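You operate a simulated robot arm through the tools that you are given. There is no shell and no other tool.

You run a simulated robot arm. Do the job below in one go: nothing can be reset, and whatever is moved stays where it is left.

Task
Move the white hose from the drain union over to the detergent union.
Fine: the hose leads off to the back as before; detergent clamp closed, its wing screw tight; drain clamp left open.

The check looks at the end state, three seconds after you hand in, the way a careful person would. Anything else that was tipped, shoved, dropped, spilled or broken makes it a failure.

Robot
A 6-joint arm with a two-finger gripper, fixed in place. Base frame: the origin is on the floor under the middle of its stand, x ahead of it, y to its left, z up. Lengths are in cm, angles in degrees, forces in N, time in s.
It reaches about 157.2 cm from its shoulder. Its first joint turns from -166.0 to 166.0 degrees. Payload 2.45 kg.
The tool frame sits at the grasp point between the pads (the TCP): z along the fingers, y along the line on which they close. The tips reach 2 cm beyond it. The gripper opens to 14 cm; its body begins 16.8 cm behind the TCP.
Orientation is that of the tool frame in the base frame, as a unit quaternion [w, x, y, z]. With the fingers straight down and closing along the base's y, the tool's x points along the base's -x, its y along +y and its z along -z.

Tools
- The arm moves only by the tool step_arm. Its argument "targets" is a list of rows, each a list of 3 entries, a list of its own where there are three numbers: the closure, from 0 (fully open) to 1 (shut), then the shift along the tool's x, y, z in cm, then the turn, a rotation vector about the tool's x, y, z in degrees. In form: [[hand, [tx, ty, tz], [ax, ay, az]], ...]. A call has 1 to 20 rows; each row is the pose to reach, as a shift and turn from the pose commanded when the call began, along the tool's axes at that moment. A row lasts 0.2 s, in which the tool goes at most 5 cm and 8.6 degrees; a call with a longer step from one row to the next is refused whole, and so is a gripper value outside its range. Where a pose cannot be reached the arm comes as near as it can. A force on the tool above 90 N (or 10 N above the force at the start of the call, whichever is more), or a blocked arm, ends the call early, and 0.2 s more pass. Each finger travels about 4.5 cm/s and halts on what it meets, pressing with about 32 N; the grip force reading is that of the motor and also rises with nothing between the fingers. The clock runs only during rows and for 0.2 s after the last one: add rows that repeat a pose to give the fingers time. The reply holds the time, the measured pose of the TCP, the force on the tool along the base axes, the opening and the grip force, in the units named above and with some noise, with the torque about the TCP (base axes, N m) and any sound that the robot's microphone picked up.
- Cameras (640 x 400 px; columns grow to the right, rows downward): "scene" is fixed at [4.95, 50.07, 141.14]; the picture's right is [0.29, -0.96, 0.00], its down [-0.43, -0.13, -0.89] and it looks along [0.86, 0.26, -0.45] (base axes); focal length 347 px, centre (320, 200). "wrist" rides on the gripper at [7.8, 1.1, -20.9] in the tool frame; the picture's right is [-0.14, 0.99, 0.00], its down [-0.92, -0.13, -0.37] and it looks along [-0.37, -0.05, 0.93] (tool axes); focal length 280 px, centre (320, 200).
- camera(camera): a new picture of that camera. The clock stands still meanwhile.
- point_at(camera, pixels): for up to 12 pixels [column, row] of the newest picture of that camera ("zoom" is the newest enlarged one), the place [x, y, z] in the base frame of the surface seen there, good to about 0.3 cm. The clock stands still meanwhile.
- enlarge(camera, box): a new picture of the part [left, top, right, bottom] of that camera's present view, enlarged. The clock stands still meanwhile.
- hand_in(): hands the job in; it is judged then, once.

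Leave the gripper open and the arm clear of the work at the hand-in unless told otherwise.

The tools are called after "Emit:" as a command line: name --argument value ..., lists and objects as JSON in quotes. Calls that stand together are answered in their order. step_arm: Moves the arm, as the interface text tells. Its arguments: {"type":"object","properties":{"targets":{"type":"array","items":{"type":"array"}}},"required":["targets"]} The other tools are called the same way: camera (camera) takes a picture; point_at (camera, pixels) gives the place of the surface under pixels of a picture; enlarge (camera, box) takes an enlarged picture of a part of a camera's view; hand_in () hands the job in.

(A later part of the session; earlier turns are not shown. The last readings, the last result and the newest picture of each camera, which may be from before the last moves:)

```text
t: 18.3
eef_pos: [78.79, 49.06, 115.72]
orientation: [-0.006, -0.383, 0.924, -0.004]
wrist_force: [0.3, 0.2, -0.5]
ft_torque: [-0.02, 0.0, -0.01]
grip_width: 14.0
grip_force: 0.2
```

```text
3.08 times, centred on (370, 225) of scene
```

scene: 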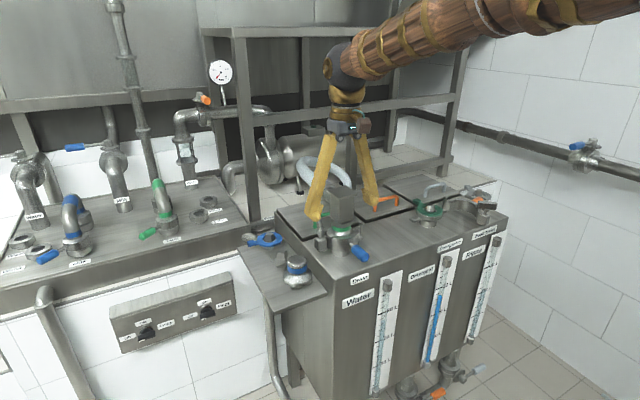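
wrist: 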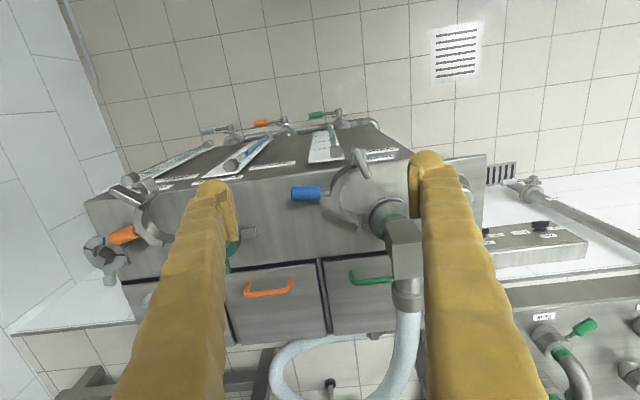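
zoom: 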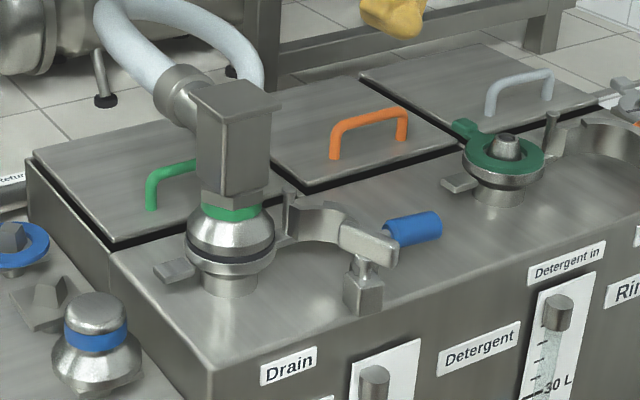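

The drain clamp is fully open. Next I'll move above the hose head centre (81.7, 67.3), correcting the hand's small 0.8° tilt, and check alignment before descending.

Emit:
step_arm --targets '[[0, [-3.0, 2.17, 0], [0, -0.8, 0]], [0, [-6.0, 4.34, 0], [-0.16, -0.8, 0]], [0, [-9.0, 6.5, 0], [-0.16, -0.8, 0]], [0, [-12.0, 8.7, 0], [-0.16, -0.8, 0]], [0, [-14.95, 10.84, 0], [-0.16, -0.8, 0]], [0, [-14.95, 10.84, 3.5], [-0.16, -0.8, 0]], [0, [-14.95, 10.84, 3.5], [-0.16, -0.8, 0]]]'

Emit:
camera --camera "wrist"

Emit:
enlarge --camera "scene" --box '[290, 130, 410, 260]'

```text
t: 19.9
eef_pos: [81.71, 67.04, 111.75]
orientation: [-0.002, -0.383, 0.924, 0.0]
wrist_force: [0.1, 0.4, -0.3]
ft_torque: [0.01, 0.0, 0.0]
grip_width: 13.99
grip_force: 0.1
```

```text
taken
```

wrist: 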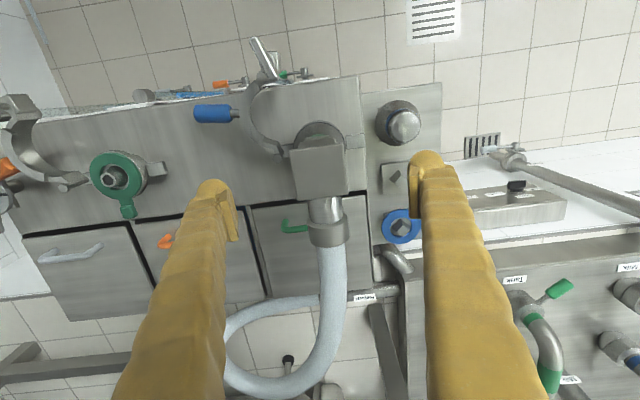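

```text
3.08 times, centred on (350, 195) of scene
```

zoom: 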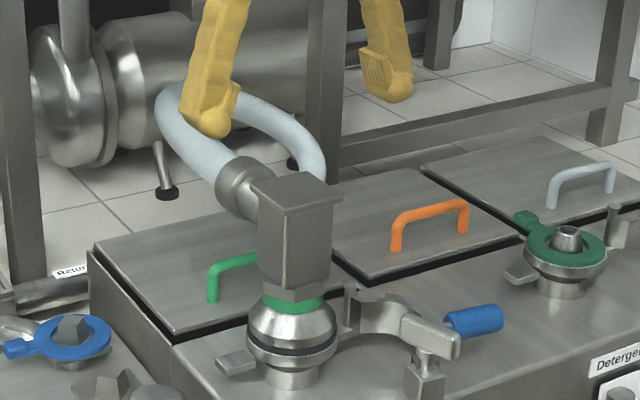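

I'll zoom on the hose head's top (290-350, 135-205) to measure its corners precisely from above, and its ferrule and the gasket.

Emit:
enlarge --camera "wrist" --box '[270, 110, 370, 250]'

Emit:
point_at --camera "zoom" --pixels '[[320, 200]]'

```text
2.86 times, centred on (320, 180) of wrist
```

zoom: 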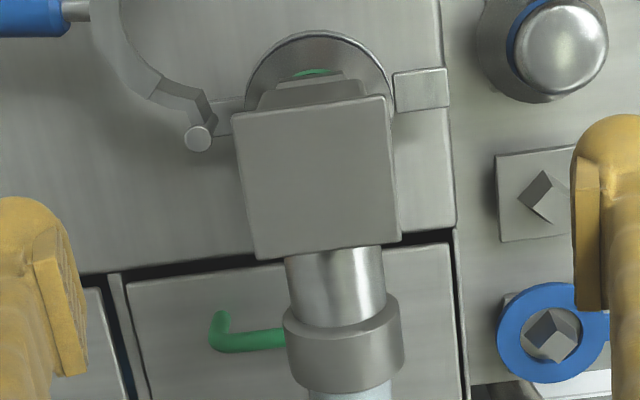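

```text
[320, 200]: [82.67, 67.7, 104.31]
```

Measuring the top's four corners: (234,115), (383,98), (398,240), (258,257), plus the sides and collar.

Emit:
point_at --camera "zoom" --pixels '[[236, 117], [381, 101], [397, 238], [259, 254], [318, 178], [310, 112], [328, 245], [335, 275], [345, 350], [250, 185], [390, 168], [198, 138]]'

Emit:
enlarge --camera "scene" --box '[310, 180, 370, 260]'

```text
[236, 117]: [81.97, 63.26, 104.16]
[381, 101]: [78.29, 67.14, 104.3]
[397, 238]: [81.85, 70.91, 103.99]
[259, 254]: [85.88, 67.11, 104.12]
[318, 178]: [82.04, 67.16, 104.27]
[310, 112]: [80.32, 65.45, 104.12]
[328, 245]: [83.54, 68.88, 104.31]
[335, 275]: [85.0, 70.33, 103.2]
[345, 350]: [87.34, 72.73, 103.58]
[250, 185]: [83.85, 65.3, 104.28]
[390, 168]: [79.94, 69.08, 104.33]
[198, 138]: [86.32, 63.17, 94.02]
```

```text
5.00 times, centred on (340, 220) of scene
```

zoom: 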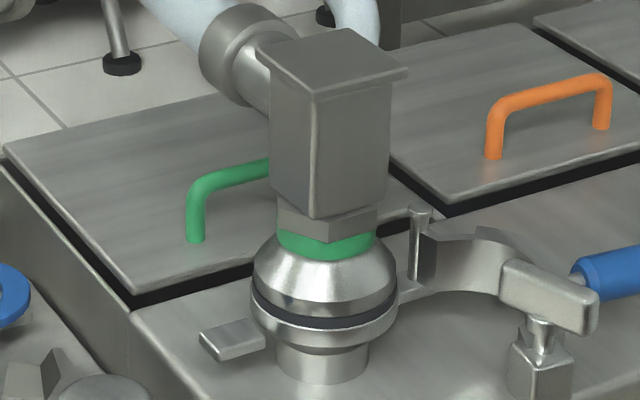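

Head centre is (82.0, 67.1), top z 104.2, square to the tank (45°). From this same view I also measure the detergent union nozzle and gasket.

Emit:
enlarge --camera "wrist" --box '[40, 120, 180, 230]'

Emit:
point_at --camera "zoom" --pixels '[[320, 200]]'

```text
3.64 times, centred on (110, 175) of wrist
```

zoom: 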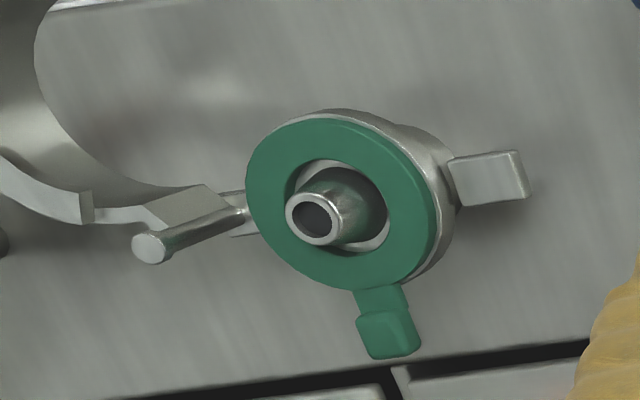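

```text
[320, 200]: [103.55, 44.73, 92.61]
```

Measuring the green gasket's rim points (252,200), (432,215), (335,126), (340,285), nozzle top rim and hinge pin (152,245).

Emit:
point_at --camera "zoom" --pixels '[[254, 195], [428, 215], [335, 130], [345, 282], [270, 145], [405, 270], [412, 150], [268, 258], [312, 192], [315, 240], [152, 245], [490, 178]]'

```text
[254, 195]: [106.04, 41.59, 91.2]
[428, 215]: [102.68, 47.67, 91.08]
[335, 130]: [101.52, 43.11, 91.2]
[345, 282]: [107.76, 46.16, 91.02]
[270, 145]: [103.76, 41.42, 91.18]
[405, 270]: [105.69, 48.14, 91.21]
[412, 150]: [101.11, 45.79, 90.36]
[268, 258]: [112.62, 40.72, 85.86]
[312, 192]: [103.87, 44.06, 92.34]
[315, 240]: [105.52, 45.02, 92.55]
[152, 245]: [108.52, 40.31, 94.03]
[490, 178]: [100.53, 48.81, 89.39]
```

Estimates of the detergent centre differ by ~0.4 cm, so I'll measure it better: shift the hand exactly 31.75 cm along the tank to the detergent union (same height and heading) and compare the picture with the drain one (hinge pin was at wrist pixel (277.3,158.3)).

Emit:
step_arm --targets '[[0, [0, -4.5, 0], [0, 0, 0]], [0, [0, -9, 0], [0, 0, 0]], [0, [0, -13.5, 0], [0, 0, 0]], [0, [0, -18, 0], [0, 0, 0]], [0, [0, -22.5, 0], [0, 0, 0]], [0, [0, -27, 0], [0, 0, 0]], [0, [0, -31.75, 0], [0, 0, 0]], [0, [0, -31.75, 0], [0, 0, 0]]]'

Emit:
camera --camera "wrist"

Emit:
enlarge --camera "wrist" --box '[270, 110, 370, 250]'

```text
t: 21.7
eef_pos: [104.14, 44.66, 111.66]
orientation: [0.0, -0.383, 0.924, 0.001]
wrist_force: [0.3, 0.2, -0.6]
ft_torque: [0.01, 0.03, 0.0]
grip_width: 14.0
grip_force: 0.1
```

```text
taken
```

wrist: 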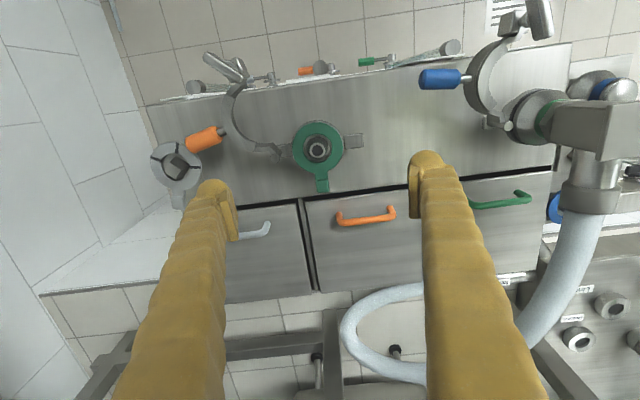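

```text
2.86 times, centred on (320, 180) of wrist
```

zoom: 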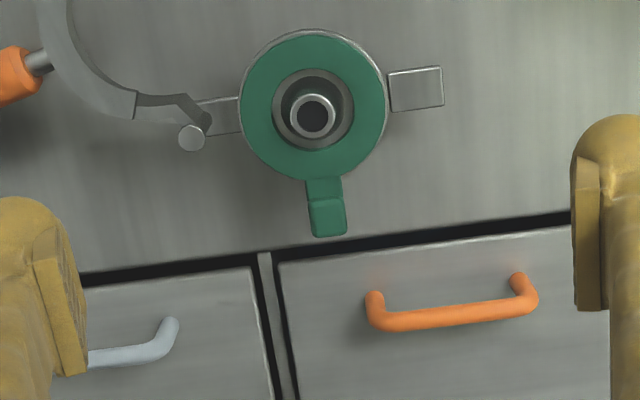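

The detergent picture shows its pin at zoom (192,138) vs (198,138) at the drain: so the unions are 32.0 cm apart purely along the tank, with no offset front-to-back. Now I return to the hose head, centre on it and descend to TCP z≈99.5.

Emit:
step_arm --targets '[[0, [0, 4.5, 0], [0, 0, 0]], [0, [0, 9, 0], [0, 0, 0]], [0, [0, 13.5, 0], [0, 0, 0]], [0, [0, 18, 0], [0, 0, 0]], [0, [0, 22.5, 0], [0, 0, 0]], [0, [-0.2, 27, 0], [0, 0, 0]], [0, [-0.25, 31.59, 0], [0, 0, 0]], [0, [-0.25, 31.59, 4], [0, 0, 0]], [0, [-0.25, 31.59, 8], [0, 0, 0]], [0, [-0.25, 31.59, 12.2], [0, 0, 0]], [0, [-0.25, 31.59, 12.2], [0, 0, 0]]]'

Emit:
camera --camera "wrist"

Emit:
enlarge --camera "scene" --box '[290, 150, 400, 260]'

```text
t: 24.1
eef_pos: [81.98, 67.08, 99.59]
orientation: [0.0, -0.383, 0.924, 0.001]
wrist_force: [0.1, 0.7, -0.2]
ft_torque: [0.02, -0.02, -0.02]
grip_width: 14.01
grip_force: 0.0
```

```text
taken
```

wrist: 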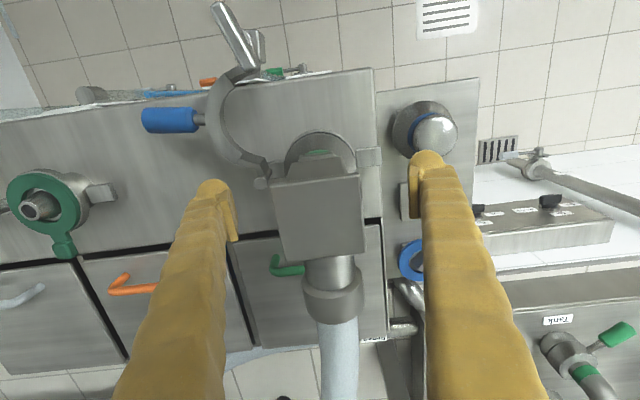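

```text
3.64 times, centred on (345, 205) of scene
```

zoom: 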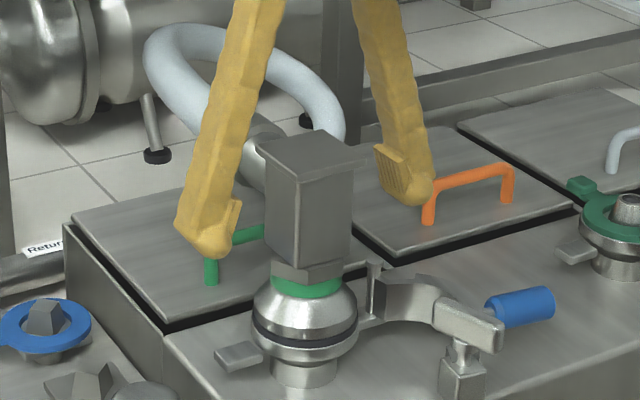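

The fingers straddle the head at the right height. I close on it and hold for it to settle.

Emit:
step_arm --targets '[[0.3, [0, 0, 0], [0, 0, 0]], [0.6, [0, 0, 0], [0, 0, 0]], [1, [0, 0, 0], [0, 0, 0]], [1, [0, 0, 0], [0, 0, 0]], [1, [0, 0, 0], [0, 0, 0]], [1, [0, 0, 0], [0, 0, 0]], [1, [0, 0, 0], [0, 0, 0]], [1, [0, 0, 0], [0, 0, 0]]]'

Emit:
camera --camera "wrist"

Emit:
enlarge --camera "scene" --box '[290, 150, 400, 260]'

```text
t: 25.9
eef_pos: [81.88, 67.13, 99.62]
orientation: [0.0, -0.382, 0.924, 0.001]
wrist_force: [-0.4, 0.4, -0.2]
ft_torque: [-0.09, -0.08, -0.01]
grip_width: 4.66
grip_force: 31.6
```

```text
taken
```

wrist: 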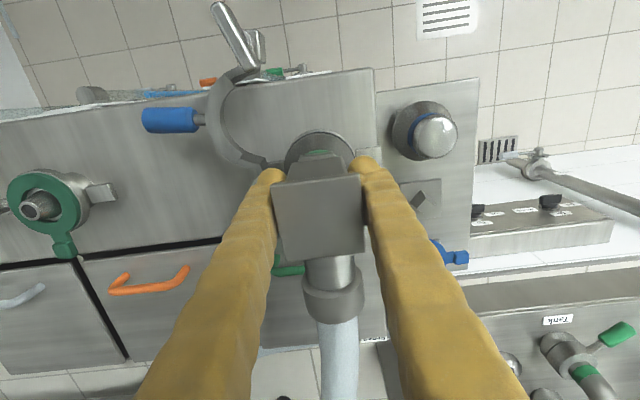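

```text
3.64 times, centred on (345, 205) of scene
```

zoom: 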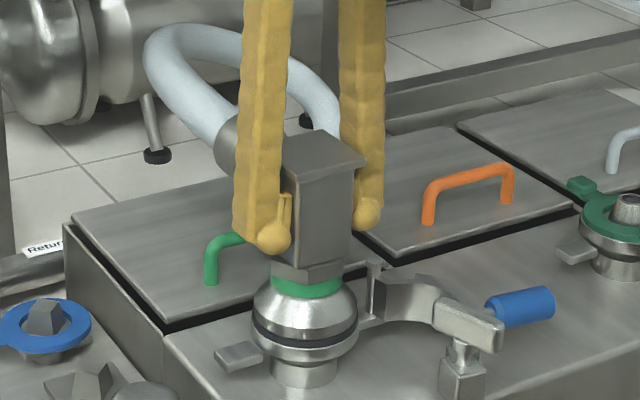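

Gripped at 4.66 cm wide. I lift slowly, 3 cm in small steps, watching the force.

Emit:
step_arm --targets '[[1, [0, 0, -0.5], [0, 0, 0]], [1, [0, 0, -1.0], [0, 0, 0]], [1, [0, 0, -1.5], [0, 0, 0]], [1, [0, 0, -2.0], [0, 0, 0]], [1, [0, 0, -2.5], [0, 0, 0]], [1, [0, 0, -3.0], [0, 0, 0]], [1, [0, 0, -3.0], [0, 0, 0]]]'

Emit:
enlarge --camera "scene" --box '[290, 150, 400, 260]'

Emit:
camera --camera "wrist"

```text
t: 27.5
eef_pos: [81.89, 67.06, 102.64]
orientation: [-0.001, -0.383, 0.924, 0.0]
wrist_force: [-0.3, -0.3, -9.4]
ft_torque: [-0.06, 0.09, -0.01]
grip_width: 4.7
grip_force: 31.6
```

```text
3.64 times, centred on (345, 205) of scene
```

zoom: 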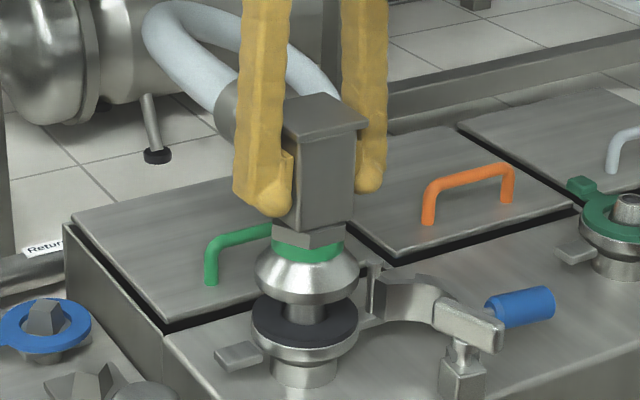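

```text
taken
```

wrist: 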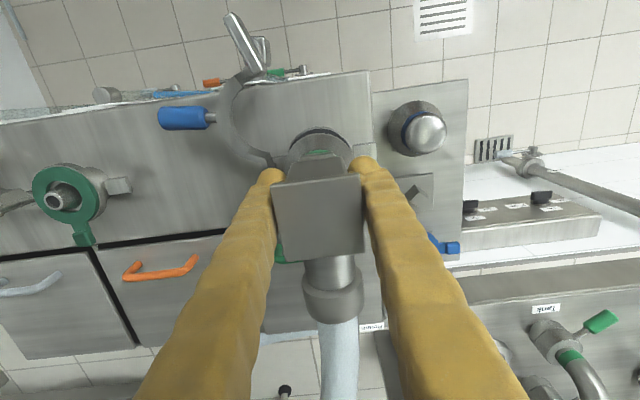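

The head is lifted (about 9.4 N), black gasket stays on the drain. I lift 4 cm more, then carry it 32.0 cm along the tank (tool -y) at gentle speed.

Emit:
step_arm --targets '[[1, [0, 0, -1.3], [0, 0, 0]], [1, [0, 0, -2.6], [0, 0, 0]], [1, [0, 0, -4], [0, 0, 0]], [1, [0, -1, -4], [0, 0, 0]], [1, [0, -3, -4], [0, 0, 0]], [1, [0, -5.2, -4], [0, 0, 0]], [1, [0, -7.5, -4], [0, 0, 0]], [1, [0, -10, -4], [0, 0, 0]], [1, [0, -12.5, -4], [0, 0, 0]], [1, [0, -15, -4], [0, 0, 0]], [1, [0, -17.5, -4], [0, 0, 0]], [1, [0, -20, -4], [0, 0, 0]], [1, [0, -22.5, -4], [0, 0, 0]], [1, [0, -25, -4], [0, 0, 0]], [1, [0, -27.3, -4], [0, 0, 0]], [1, [0, -29.3, -4], [0, 0, 0]], [1, [0, -31, -4], [0, 0, 0]], [1, [0, -32, -4], [0, 0, 0]], [1, [0, -32, -4], [0, 0, 0]], [1, [0, -32, -4], [0, 0, 0]]]'

Emit:
camera --camera "scene"

Emit:
camera --camera "wrist"

Emit:
enlarge --camera "scene" --box '[370, 140, 500, 250]'

```text
t: 31.7
eef_pos: [104.66, 44.41, 106.63]
orientation: [-0.002, -0.384, 0.923, 0.001]
wrist_force: [0.1, -1.1, -10.1]
ft_torque: [-0.13, 0.07, 0.02]
grip_width: 4.71
grip_force: 31.9
```

```text
taken
```

scene: 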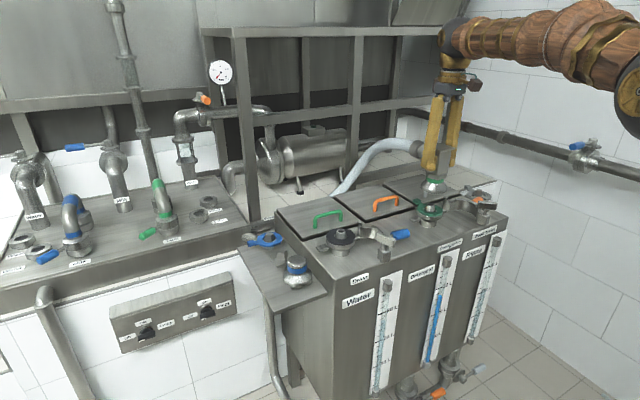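

```text
taken
```

wrist: 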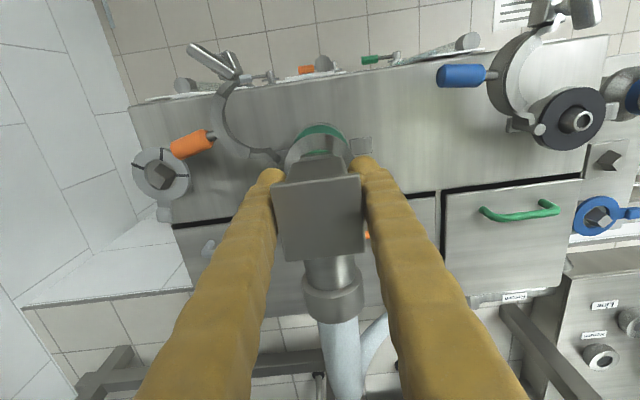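

```text
3.64 times, centred on (435, 195) of scene
```

zoom: 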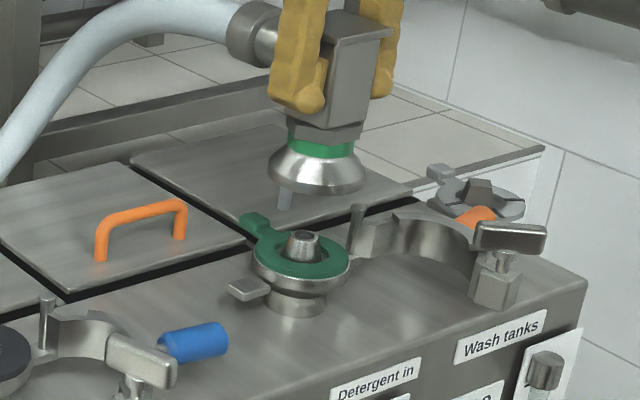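

Head hovers over the detergent union, hose trailing to the back. I lower 4 cm to TCP z≈102.6 (still above the nozzle), the same height as the earlier drain picture, to compare alignment.

Emit:
step_arm --targets '[[1, [0, 0, 1.3], [0, 0, 0]], [1, [0, 0, 2.6], [0, 0, 0]], [1, [0, 0, 4], [0, 0, 0]], [1, [0, 0, 4], [0, 0, 0]]]'

Emit:
enlarge --camera "wrist" --box '[230, 110, 410, 220]'

Emit:
enlarge --camera "scene" --box '[390, 160, 470, 240]'

```text
t: 32.7
eef_pos: [104.54, 44.58, 102.62]
orientation: [0.0, -0.383, 0.924, 0.001]
wrist_force: [-0.1, -0.6, -8.7]
ft_torque: [-0.08, 0.1, -0.02]
grip_width: 4.69
grip_force: 31.5
```

```text
3.56 times, centred on (320, 165) of wrist
```

zoom: 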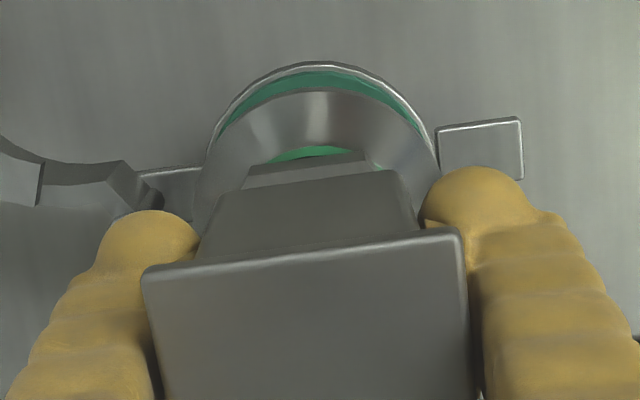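

```text
5.00 times, centred on (430, 200) of scene
```

zoom: 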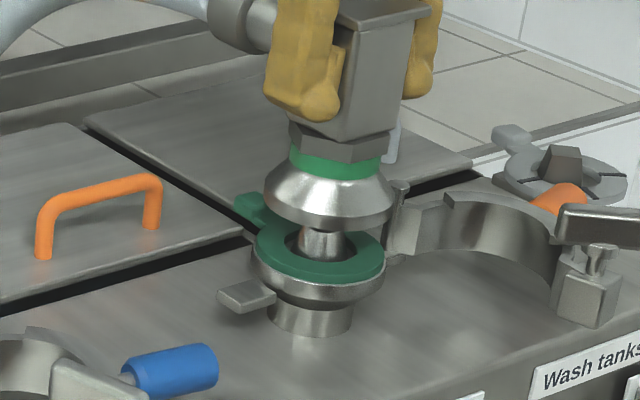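

Alignment looks good: the ferrule arc and gasket arc are concentric in the wrist view. I lower slowly the remaining ~3 cm in 0.5 cm steps.

Emit:
step_arm --targets '[[1, [0, 0, 0.5], [0, 0, 0]], [1, [0, 0, 1.0], [0, 0, 0]], [1, [0, 0, 1.5], [0, 0, 0]], [1, [0, 0, 2.0], [0, 0, 0]], [1, [0, 0, 2.4], [0, 0, 0]], [1, [0, 0, 2.7], [0, 0, 0]], [1, [0, 0, 2.7], [0, 0, 0]]]'

Emit:
enlarge --camera "scene" --box '[390, 160, 470, 240]'

Emit:
enlarge --camera "wrist" --box '[230, 110, 410, 220]'

```text
t: 34.3
eef_pos: [104.5, 44.45, 99.94]
orientation: [-0.002, -0.382, 0.924, 0.0]
wrist_force: [-0.1, -0.1, -8.0]
ft_torque: [-0.1, 0.09, -0.02]
grip_width: 4.66
grip_force: 32.0
```

```text
5.00 times, centred on (430, 200) of scene
```

zoom: 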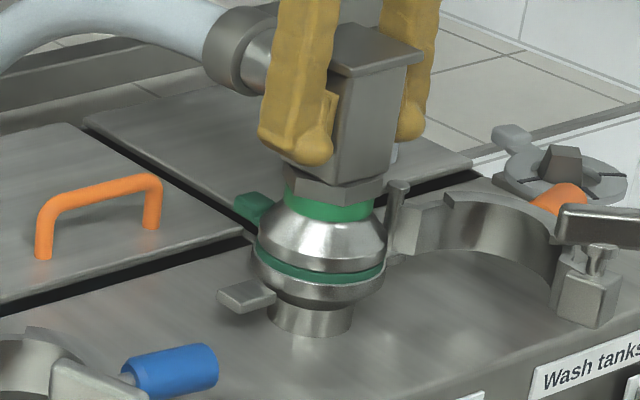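

```text
3.56 times, centred on (320, 165) of wrist
```

zoom: 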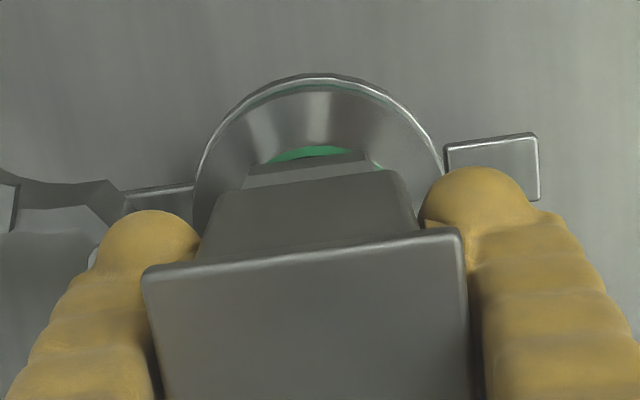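

Almost seated, still carrying 8 N. I lower the last 0.3-0.4 cm gently.

Emit:
step_arm --targets '[[1, [0, 0, 0.15], [0, 0, 0]], [1, [0, 0, 0.3], [0, 0, 0]], [1, [0, 0, 0.3], [0, 0, 0]]]'

Emit:
enlarge --camera "scene" --box '[390, 160, 470, 240]'

```text
t: 35.1
eef_pos: [104.48, 44.52, 99.63]
orientation: [0.0, -0.383, 0.924, 0.0]
wrist_force: [-1.9, -1.7, 8.8]
ft_torque: [-0.07, 0.12, 0.0]
grip_width: 4.69
grip_force: 32.1
```

```text
5.00 times, centred on (430, 200) of scene
```

zoom: 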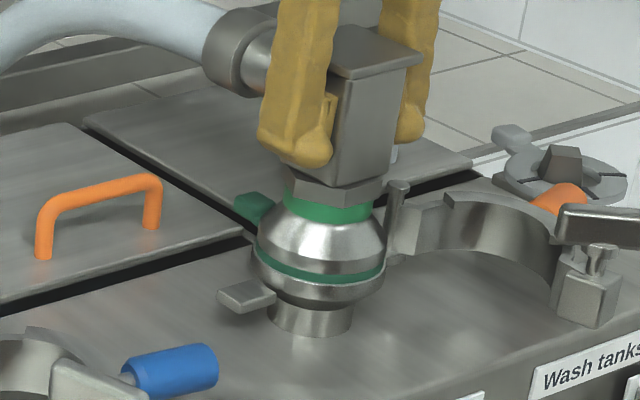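

It's seated (slight +9 N upward push). I relieve by 0.1 cm and open the fingers slowly, then check the head stays put.

Emit:
step_arm --targets '[[1, [0, 0, -0.1], [0, 0, 0]], [0.6, [0, 0, -0.1], [0, 0, 0]], [0.5, [0, 0, -0.1], [0, 0, 0]], [0.4, [0, 0, -0.1], [0, 0, 0]], [0.2, [0, 0, -0.1], [0, 0, 0]], [0, [0, 0, -0.1], [0, 0, 0]], [0, [0, 0, -0.1], [0, 0, 0]], [0, [0, 0, -0.1], [0, 0, 0]], [0, [0, 0, -0.1], [0, 0, 0]]]'

Emit:
enlarge --camera "scene" --box '[380, 140, 480, 240]'

Emit:
camera --camera "wrist"

```text
t: 37.1
eef_pos: [104.5, 44.44, 99.6]
orientation: [-0.001, -0.382, 0.924, 0.001]
wrist_force: [0.1, 1.7, 0.2]
ft_torque: [-0.03, 0.0, 0.01]
grip_width: 14.02
grip_force: 0.0
```

```text
4.00 times, centred on (430, 190) of scene
```

zoom: 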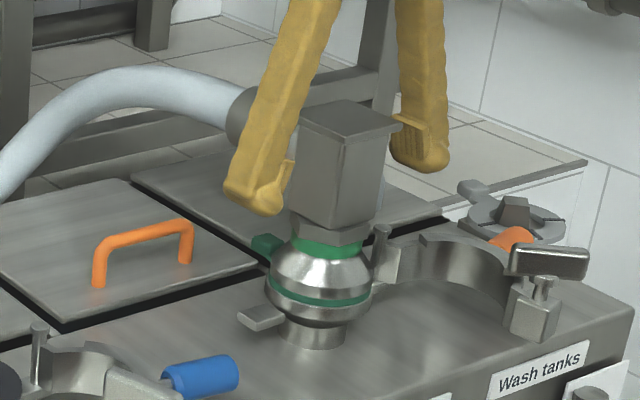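

```text
taken
```

wrist: 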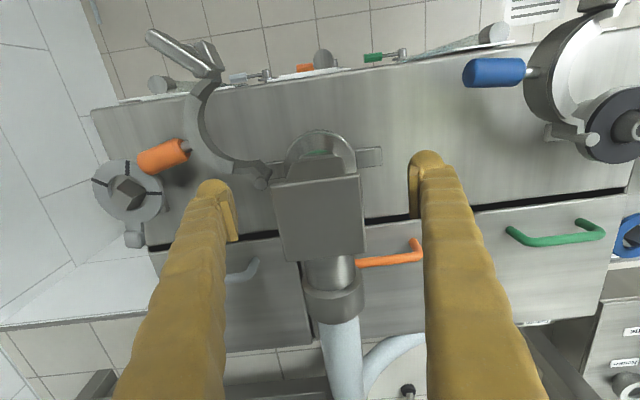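

The hose head sits on the detergent union on its own. Now I raise the hand, move to the right-front of the open detergent clamp while closing the fingers, and hover there before descending.

Emit:
step_arm --targets '[[0, [0, 0, -4.5], [0, 0, 0]], [0, [0, 0, -9], [0, 0, 0]], [0, [0, 0, -13.5], [0, 0, 0]], [0.3, [2.3, -4, -13.5], [0, 0, 0]], [0.6, [4.6, -8, -13.5], [0, 0, 0]], [1, [6.9, -12, -13.5], [0, 0, 0]], [1, [9.45, -16.3, -13.5], [0, 0, 0]], [1, [9.45, -16.3, -11], [0, 0, 0]], [1, [9.45, -16.3, -8], [0, 0, 0]], [1, [9.45, -16.3, -5], [0, 0, 0]], [1, [9.45, -16.3, -2], [0, 0, 0]], [1, [9.45, -16.3, -1], [0, 0, 0]], [1, [9.45, -16.3, -1], [0, 0, 0]]]'

Emit:
camera --camera "wrist"

Emit:
enlarge --camera "scene" --box '[390, 130, 530, 260]'

```text
t: 39.9
eef_pos: [109.18, 26.3, 100.62]
orientation: [0.001, -0.383, 0.924, 0.001]
wrist_force: [0.1, -0.2, -0.6]
ft_torque: [-0.02, 0.03, 0.02]
grip_width: 0.0
grip_force: 29.2
```

```text
taken
```

wrist: 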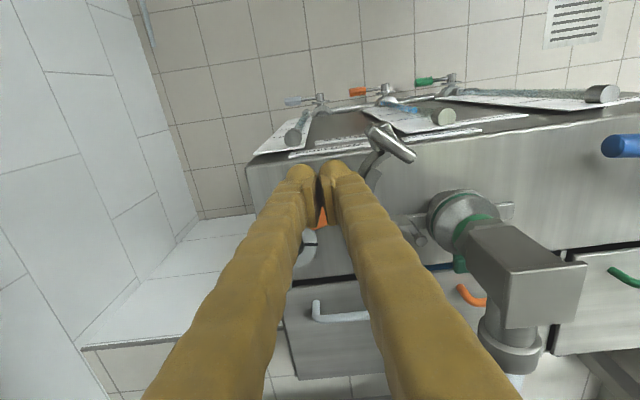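

```text
3.08 times, centred on (460, 195) of scene
```

zoom: 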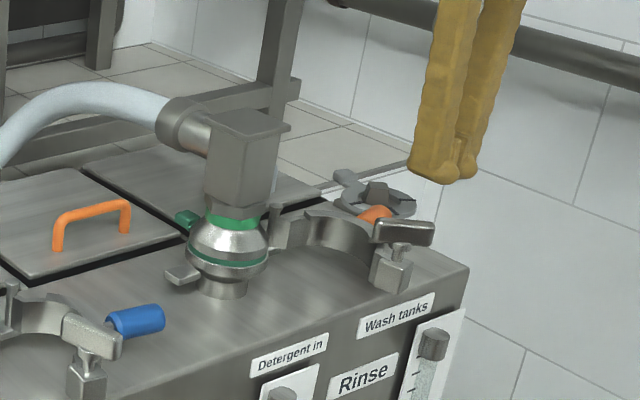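

The closed fingers are at (16.2, -9.7) in the tank frame from the union, between the orange handle and the wing. I descend 9.3 cm so the tips reach z≈89.3 beside the clamp arm's outer face.

Emit:
step_arm --targets '[[1, [0, 0, 2.5], [0, 0, 0]], [1, [0, 0, 5], [0, 0, 0]], [1, [0, 0, 7.5], [0, 0, 0]], [1, [0, 0, 9.3], [0, 0, 0]], [1, [0, 0, 9.3], [0, 0, 0]]]'

Emit:
camera --camera "wrist"

Emit:
enlarge --camera "scene" --box '[410, 160, 520, 260]'

```text
t: 41.1
eef_pos: [109.26, 26.34, 91.32]
orientation: [-0.001, -0.383, 0.924, 0.0]
wrist_force: [0.5, 0.0, -0.5]
ft_torque: [-0.01, -0.01, 0.03]
grip_width: 0.0
grip_force: 29.4
```

```text
taken
```

wrist: 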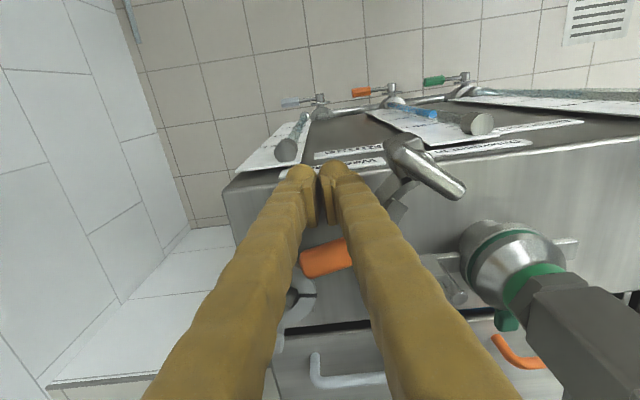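

```text
4.00 times, centred on (465, 210) of scene
```

zoom: 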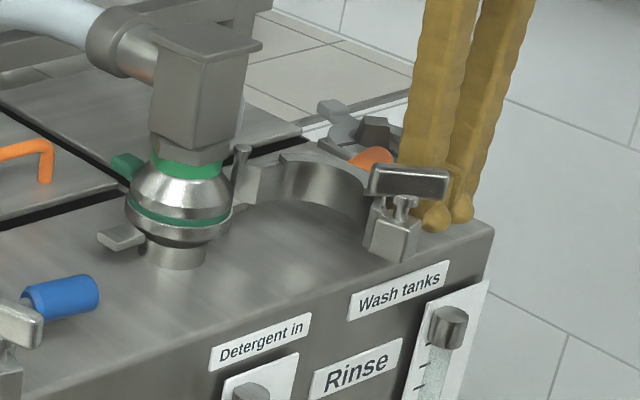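

Tips are at the outer side of the arm, clear of the wing and handle. I sweep left along the arc to swing the clamp closed, first to about halfway (60° left).

Emit:
step_arm --targets '[[1, [-0.5, 1.1, 0], [0, 0, 0]], [1, [0.4, 2.2, 0], [0, 0, 0]], [1, [1.3, 3.37, 0], [0, 0, 0]], [1, [1.9, 5.0, 0], [0, 0, 0]], [1, [2.52, 6.59, 0], [0, 0, 0]], [1, [2.6, 8.3, 0], [0, 0, 0]], [1, [2.71, 10.02, 0], [0, 0, 0]], [1, [2.71, 10.02, 0], [0, 0, 0]]]'

Emit:
camera --camera "wrist"

Emit:
enlarge --camera "scene" --box '[390, 160, 510, 270]'

```text
t: 42.9
eef_pos: [100.35, 31.48, 91.27]
orientation: [-0.001, -0.383, 0.924, 0.0]
wrist_force: [0.3, -0.3, -0.2]
ft_torque: [0.0, -0.02, 0.03]
grip_width: 0.0
grip_force: 29.3
```

```text
taken
```

wrist: 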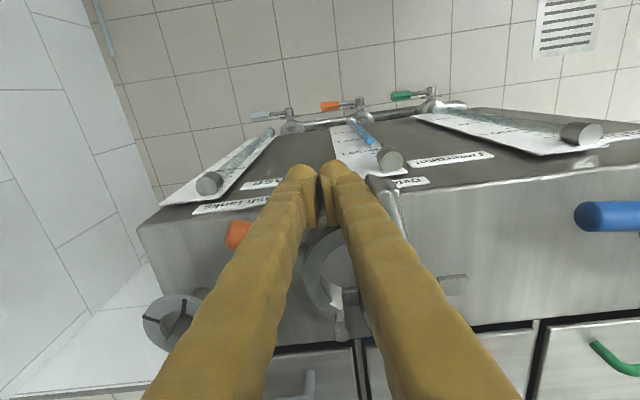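

```text
3.64 times, centred on (450, 215) of scene
```

zoom: 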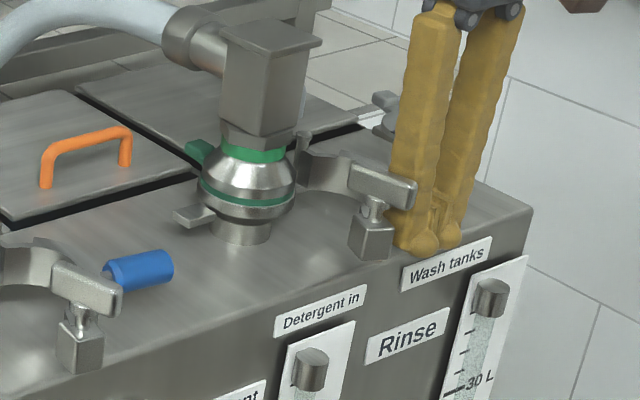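

The clamp swings with the hand (block at (370,235) in the zoom). I continue to about 15° from closed.

Emit:
step_arm --targets '[[1, [-0.28, 1.77, 0], [0, 0, 0]], [1, [-0.82, 3.41, 0], [0, 0, 0]], [1, [-1.43, 4.87, 0], [0, 0, 0]], [1, [-2.1, 6.28, 0], [0, 0, 0]], [1, [-2.78, 7.62, 0], [0, 0, 0]], [1, [-3.52, 8.94, 0], [0, 0, 0]], [1, [-3.52, 8.94, 0], [0, 0, 0]]]'

Emit:
camera --camera "wrist"

Emit:
enlarge --camera "scene" --box '[380, 160, 480, 270]'

```text
t: 44.5
eef_pos: [96.57, 40.29, 91.47]
orientation: [0.0, -0.382, 0.924, 0.001]
wrist_force: [0.2, -0.3, 0.0]
ft_torque: [0.0, -0.01, -0.01]
grip_width: 0.0
grip_force: 28.8
```

```text
taken
```

wrist: 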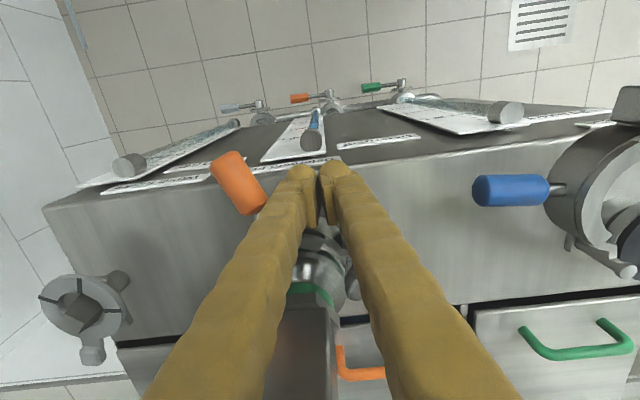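

```text
3.64 times, centred on (430, 215) of scene
```

zoom: 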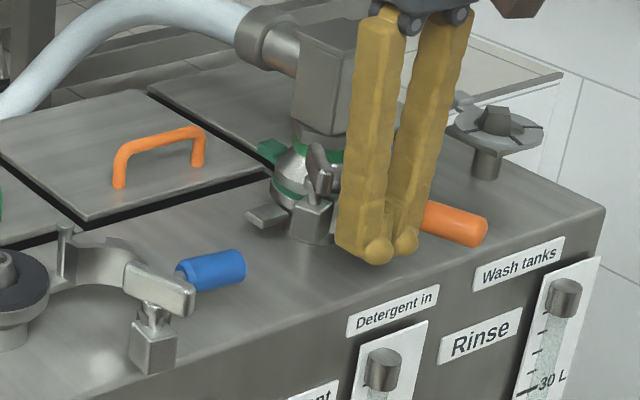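

Nearly closed (orange handle points front-right at about 20°). I push the last part in smaller steps watching the force.

Emit:
step_arm --targets '[[1, [-0.55, 0.6, 0], [0, 0, 0]], [1, [-1.13, 1.17, 0], [0, 0, 0]], [1, [-1.7, 1.7, 0], [0, 0, 0]], [1, [-2.1, 2.1, 0], [0, 0, 0]], [1, [-2.1, 2.1, 0], [0, 0, 0]]]'

Emit:
enlarge --camera "wrist" --box '[220, 130, 420, 300]'

Emit:
enlarge --camera "scene" --box '[390, 170, 480, 260]'

```text
t: 45.7
eef_pos: [96.5, 43.23, 91.32]
orientation: [-0.001, -0.383, 0.924, 0.001]
wrist_force: [0.5, -0.2, -0.1]
ft_torque: [0.01, -0.02, -0.05]
grip_width: 0.0
grip_force: 29.8
```

```text
2.35 times, centred on (320, 215) of wrist
```

zoom: 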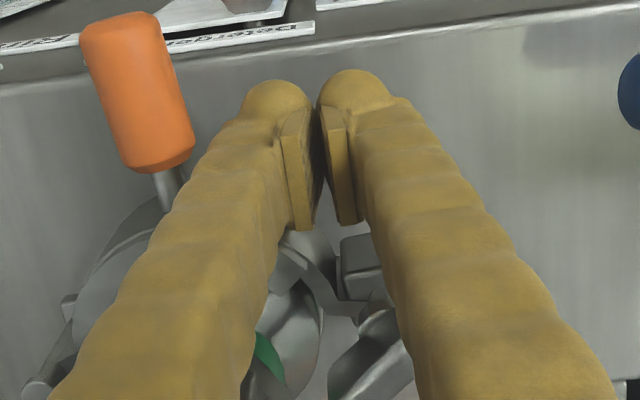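

```text
4.44 times, centred on (435, 215) of scene
```

zoom: 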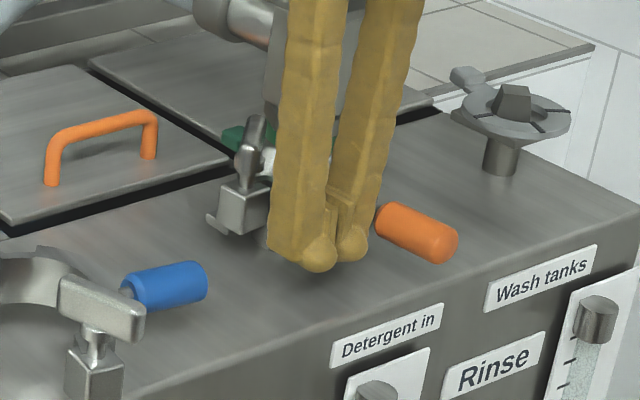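

Close to shut; no force yet. I push 0.4 cm at a time further toward the back.

Emit:
step_arm --targets '[[1, [-0.4, 0.1, 0], [0, 0, 0]], [1, [-0.8, 0.1, 0], [0, 0, 0]], [1, [-1.1, 0.1, 0], [0, 0, 0]], [1, [-1.1, 0.1, 0], [0, 0, 0]]]'

Emit:
enlarge --camera "wrist" --box '[220, 130, 420, 300]'

Emit:
enlarge --camera "scene" --box '[390, 170, 480, 260]'

```text
t: 46.6
eef_pos: [96.74, 44.07, 91.3]
orientation: [-0.005, -0.383, 0.924, 0.001]
wrist_force: [-23.0, -3.4, 8.1]
ft_torque: [-0.03, -0.56, -0.27]
grip_width: 0.0
grip_force: 29.2
stopped in row 4: the force on the tool passed its limit at 94 N (the readings are from after the stop); the commanded pose is now the measured one
```

```text
2.35 times, centred on (320, 215) of wrist
```

zoom: 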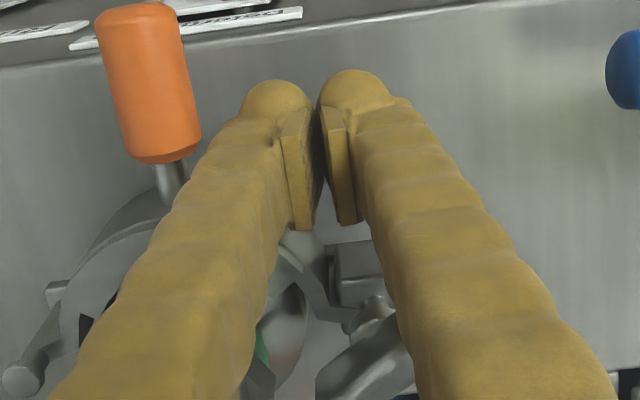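

```text
4.44 times, centred on (435, 215) of scene
```

zoom: 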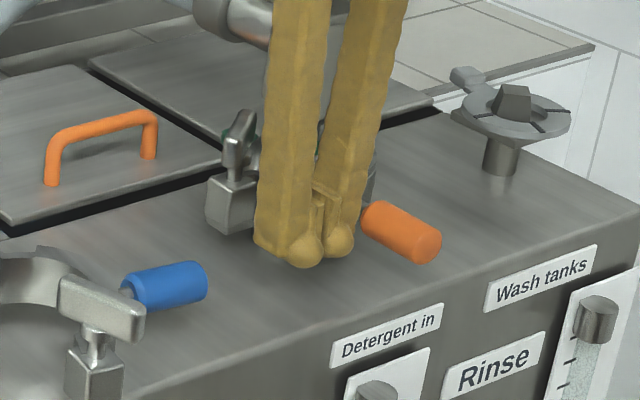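

The clamp seated at its closed stop. I back off to the front, raise the hand, open the fingers, level the small tilt, and hover straddling the hose head so I can see the wing.

Emit:
step_arm --targets '[[1, [2, 0, 0], [0.3, -0.5, 0]], [1, [3.5, 0, -3], [0.3, -0.5, 0]], [1, [3.5, 0, -8], [0.3, -0.5, 0]], [1, [3.5, 0, -13], [0.3, -0.5, 0]], [0.6, [3.5, 0, -18], [0.3, -0.5, 0]], [0.3, [2, -2.5, -19.5], [0.3, -0.5, 0]], [0, [-1.13, -5.0, -19.5], [0.3, -0.5, 0]], [0, [-1.13, -5.0, -19.5], [0.3, -0.5, 0]], [0, [-1.13, -5.0, -19.5], [0.3, -0.5, 0]], [0, [-1.13, -5.0, -19.5], [0.3, -0.5, 0]], [0, [-1.13, -5.0, -19.5], [0.3, -0.5, 0]], [0, [-1.13, -5.0, -19.5], [0.3, -0.5, 0]]]'

Emit:
camera --camera "wrist"

Emit:
enlarge --camera "wrist" --box '[260, 120, 420, 260]'

Emit:
camera --camera "scene"

Emit:
enlarge --camera "scene" --box '[390, 160, 480, 260]'

```text
t: 49.2
eef_pos: [101.35, 41.36, 110.86]
orientation: [0.0, -0.382, 0.924, 0.0]
wrist_force: [-0.4, -1.0, 0.0]
ft_torque: [0.01, 0.0, 0.02]
grip_width: 14.0
grip_force: 0.1
```

```text
taken
```

wrist: 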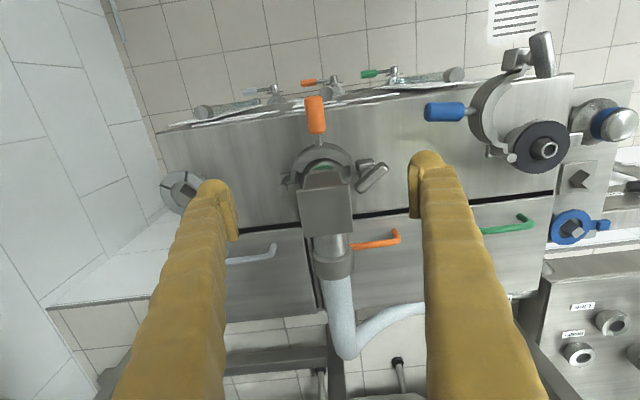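

```text
2.86 times, centred on (340, 190) of wrist
```

zoom: 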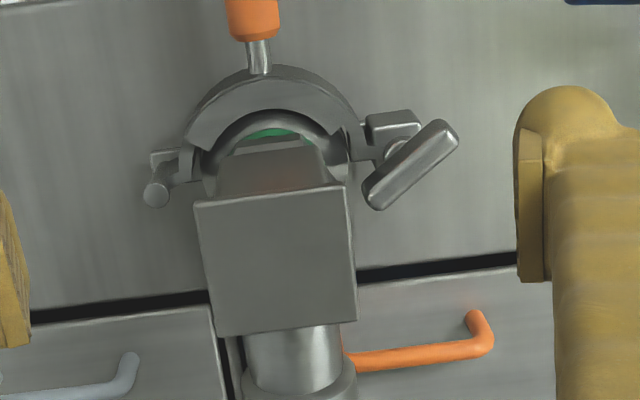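

```text
taken
```

scene: 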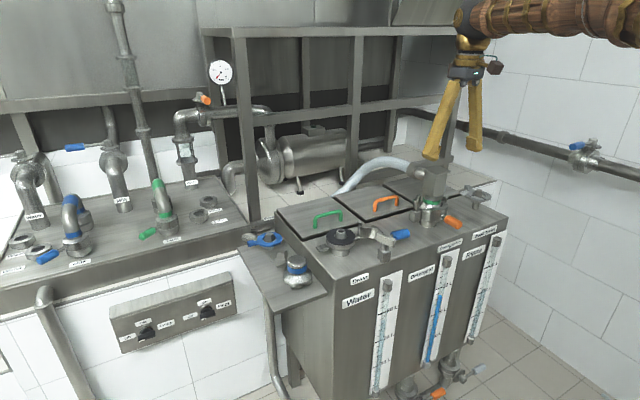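

```text
4.00 times, centred on (435, 210) of scene
```

zoom: 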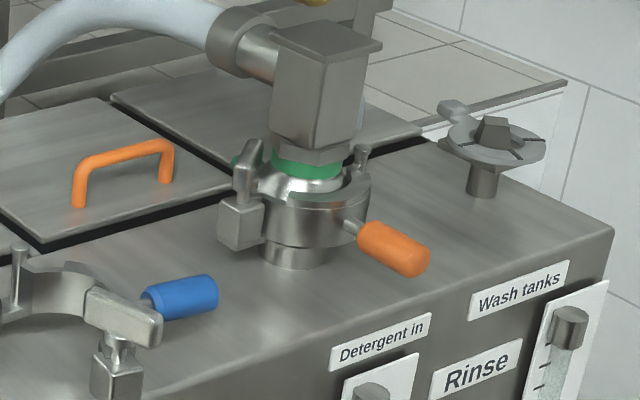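

The clamp is closed around the joint. I measure the wing's ends in this view: (375,203) and (447,128) in the wrist zoom.

Emit:
enlarge --camera "wrist" --box '[320, 140, 400, 210]'

Emit:
point_at --camera "zoom" --pixels '[[280, 350], [500, 130], [400, 230], [330, 300], [450, 180], [310, 170], [300, 110], [200, 250]]'

```text
5.71 times, centred on (360, 175) of wrist
```

zoom: 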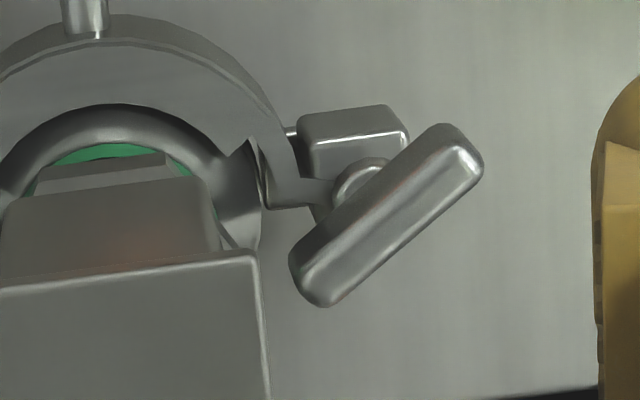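

```text
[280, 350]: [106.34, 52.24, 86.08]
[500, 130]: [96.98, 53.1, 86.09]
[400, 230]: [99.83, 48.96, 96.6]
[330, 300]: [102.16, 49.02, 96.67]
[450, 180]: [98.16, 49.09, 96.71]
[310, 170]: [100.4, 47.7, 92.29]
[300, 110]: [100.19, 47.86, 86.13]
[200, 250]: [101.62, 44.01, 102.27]
```

The wing lies at ~44° in the tank frame, axis at about (-6.35,-0.3) from the union; it needs a clockwise turn to ~71° (about 150°). I descend with the left finger in front-left of the wing (TCP z 96.0).

Emit:
step_arm --targets '[[0, [0.5, 0, 4], [0, 0, 0]], [0, [0.5, 0, 8.5], [0, 0, 0]], [0, [0.5, 0, 12], [0, 0, 0]], [0, [0.5, 0, 14.8], [0, 0, 0]], [0, [0.5, 0, 14.8], [0, 0, 0]]]'

Emit:
camera --camera "wrist"

Emit:
enlarge --camera "scene" --box '[390, 160, 480, 260]'

```text
t: 50.5
eef_pos: [100.98, 41.07, 96.03]
orientation: [0.0, -0.383, 0.924, -0.001]
wrist_force: [0.8, -0.3, 0.8]
ft_torque: [0.01, -0.03, 0.01]
grip_width: 14.0
grip_force: 0.1
```

```text
taken
```

wrist: 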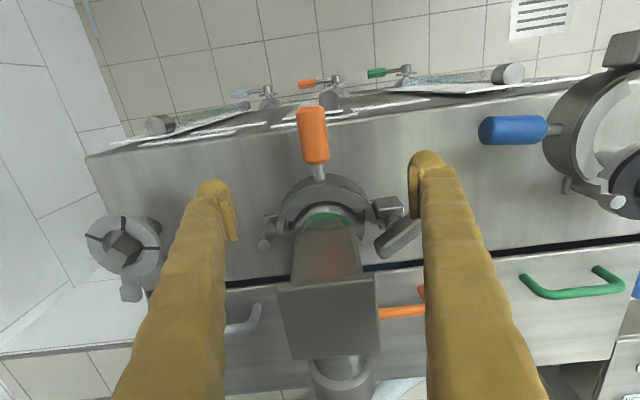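

```text
4.00 times, centred on (435, 210) of scene
```

zoom: 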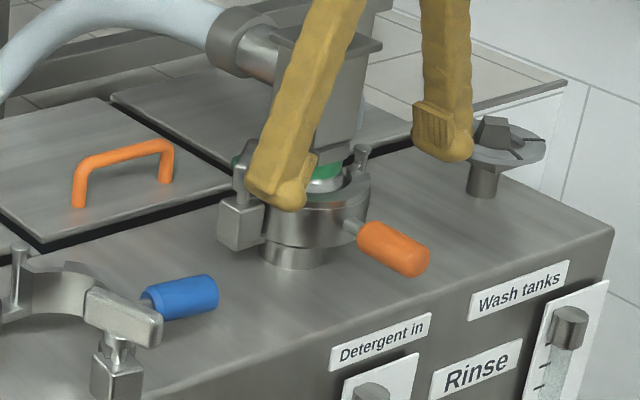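

The left finger stands in front of the wing's outer end (wing at (395,240)). I push toward the back (tool -x) 3 cm in small steps.

Emit:
step_arm --targets '[[0, [-0.6, 0, 0], [0, 0, 0]], [0, [-1.2, 0, 0], [0, 0, 0]], [0, [-1.8, 0, 0], [0, 0, 0]], [0, [-2.4, 0, 0], [0, 0, 0]], [0, [-3.0, 0, 0], [0, 0, 0]], [0, [-3.0, 0, 0], [0, 0, 0]]]'

Emit:
enlarge --camera "wrist" --box '[340, 150, 470, 270]'

Emit:
enlarge --camera "scene" --box '[390, 160, 480, 260]'

```text
t: 51.9
eef_pos: [103.06, 43.36, 96.08]
orientation: [0.0, -0.383, 0.924, 0.001]
wrist_force: [-38.0, 4.5, 7.5]
ft_torque: [0.85, -0.04, 2.02]
grip_width: 14.03
grip_force: 0.5
```

```text
3.33 times, centred on (405, 210) of wrist
```

zoom: 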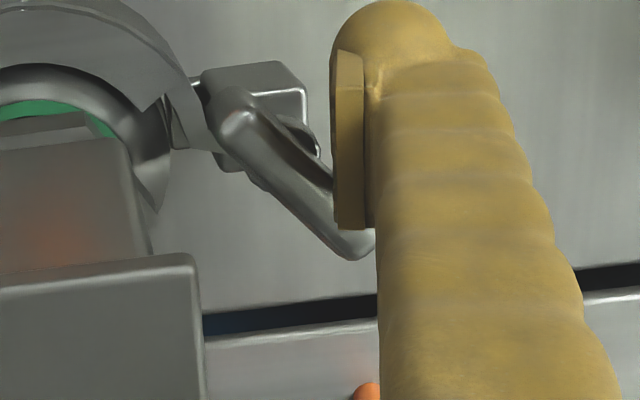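

```text
4.00 times, centred on (435, 210) of scene
```

zoom: 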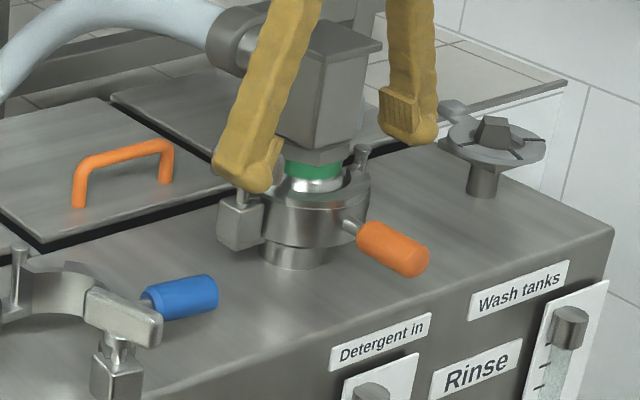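

The wing has turned about 97° clockwise; the finger now pushes too close to the hub (38 N). I'll go around to push on the wing's end from the left instead. First check hose height behind the head for palm clearance.

Emit:
camera --camera "scene"

Emit:
point_at --camera "scene" --pixels '[[415, 172], [405, 162], [390, 160], [375, 165], [360, 174], [345, 187], [340, 195], [432, 165]]'

```text
taken
```

scene: 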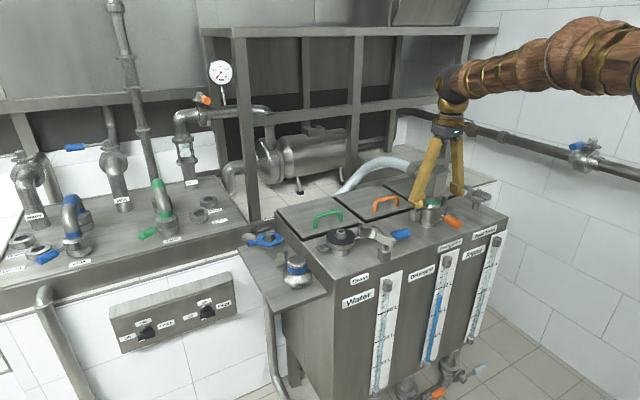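

```text
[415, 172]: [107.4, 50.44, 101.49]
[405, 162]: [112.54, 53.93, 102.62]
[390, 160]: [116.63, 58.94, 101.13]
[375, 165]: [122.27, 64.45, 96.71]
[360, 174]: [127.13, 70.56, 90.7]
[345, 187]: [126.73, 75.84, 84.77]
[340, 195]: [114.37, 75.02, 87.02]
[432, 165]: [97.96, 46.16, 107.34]
```

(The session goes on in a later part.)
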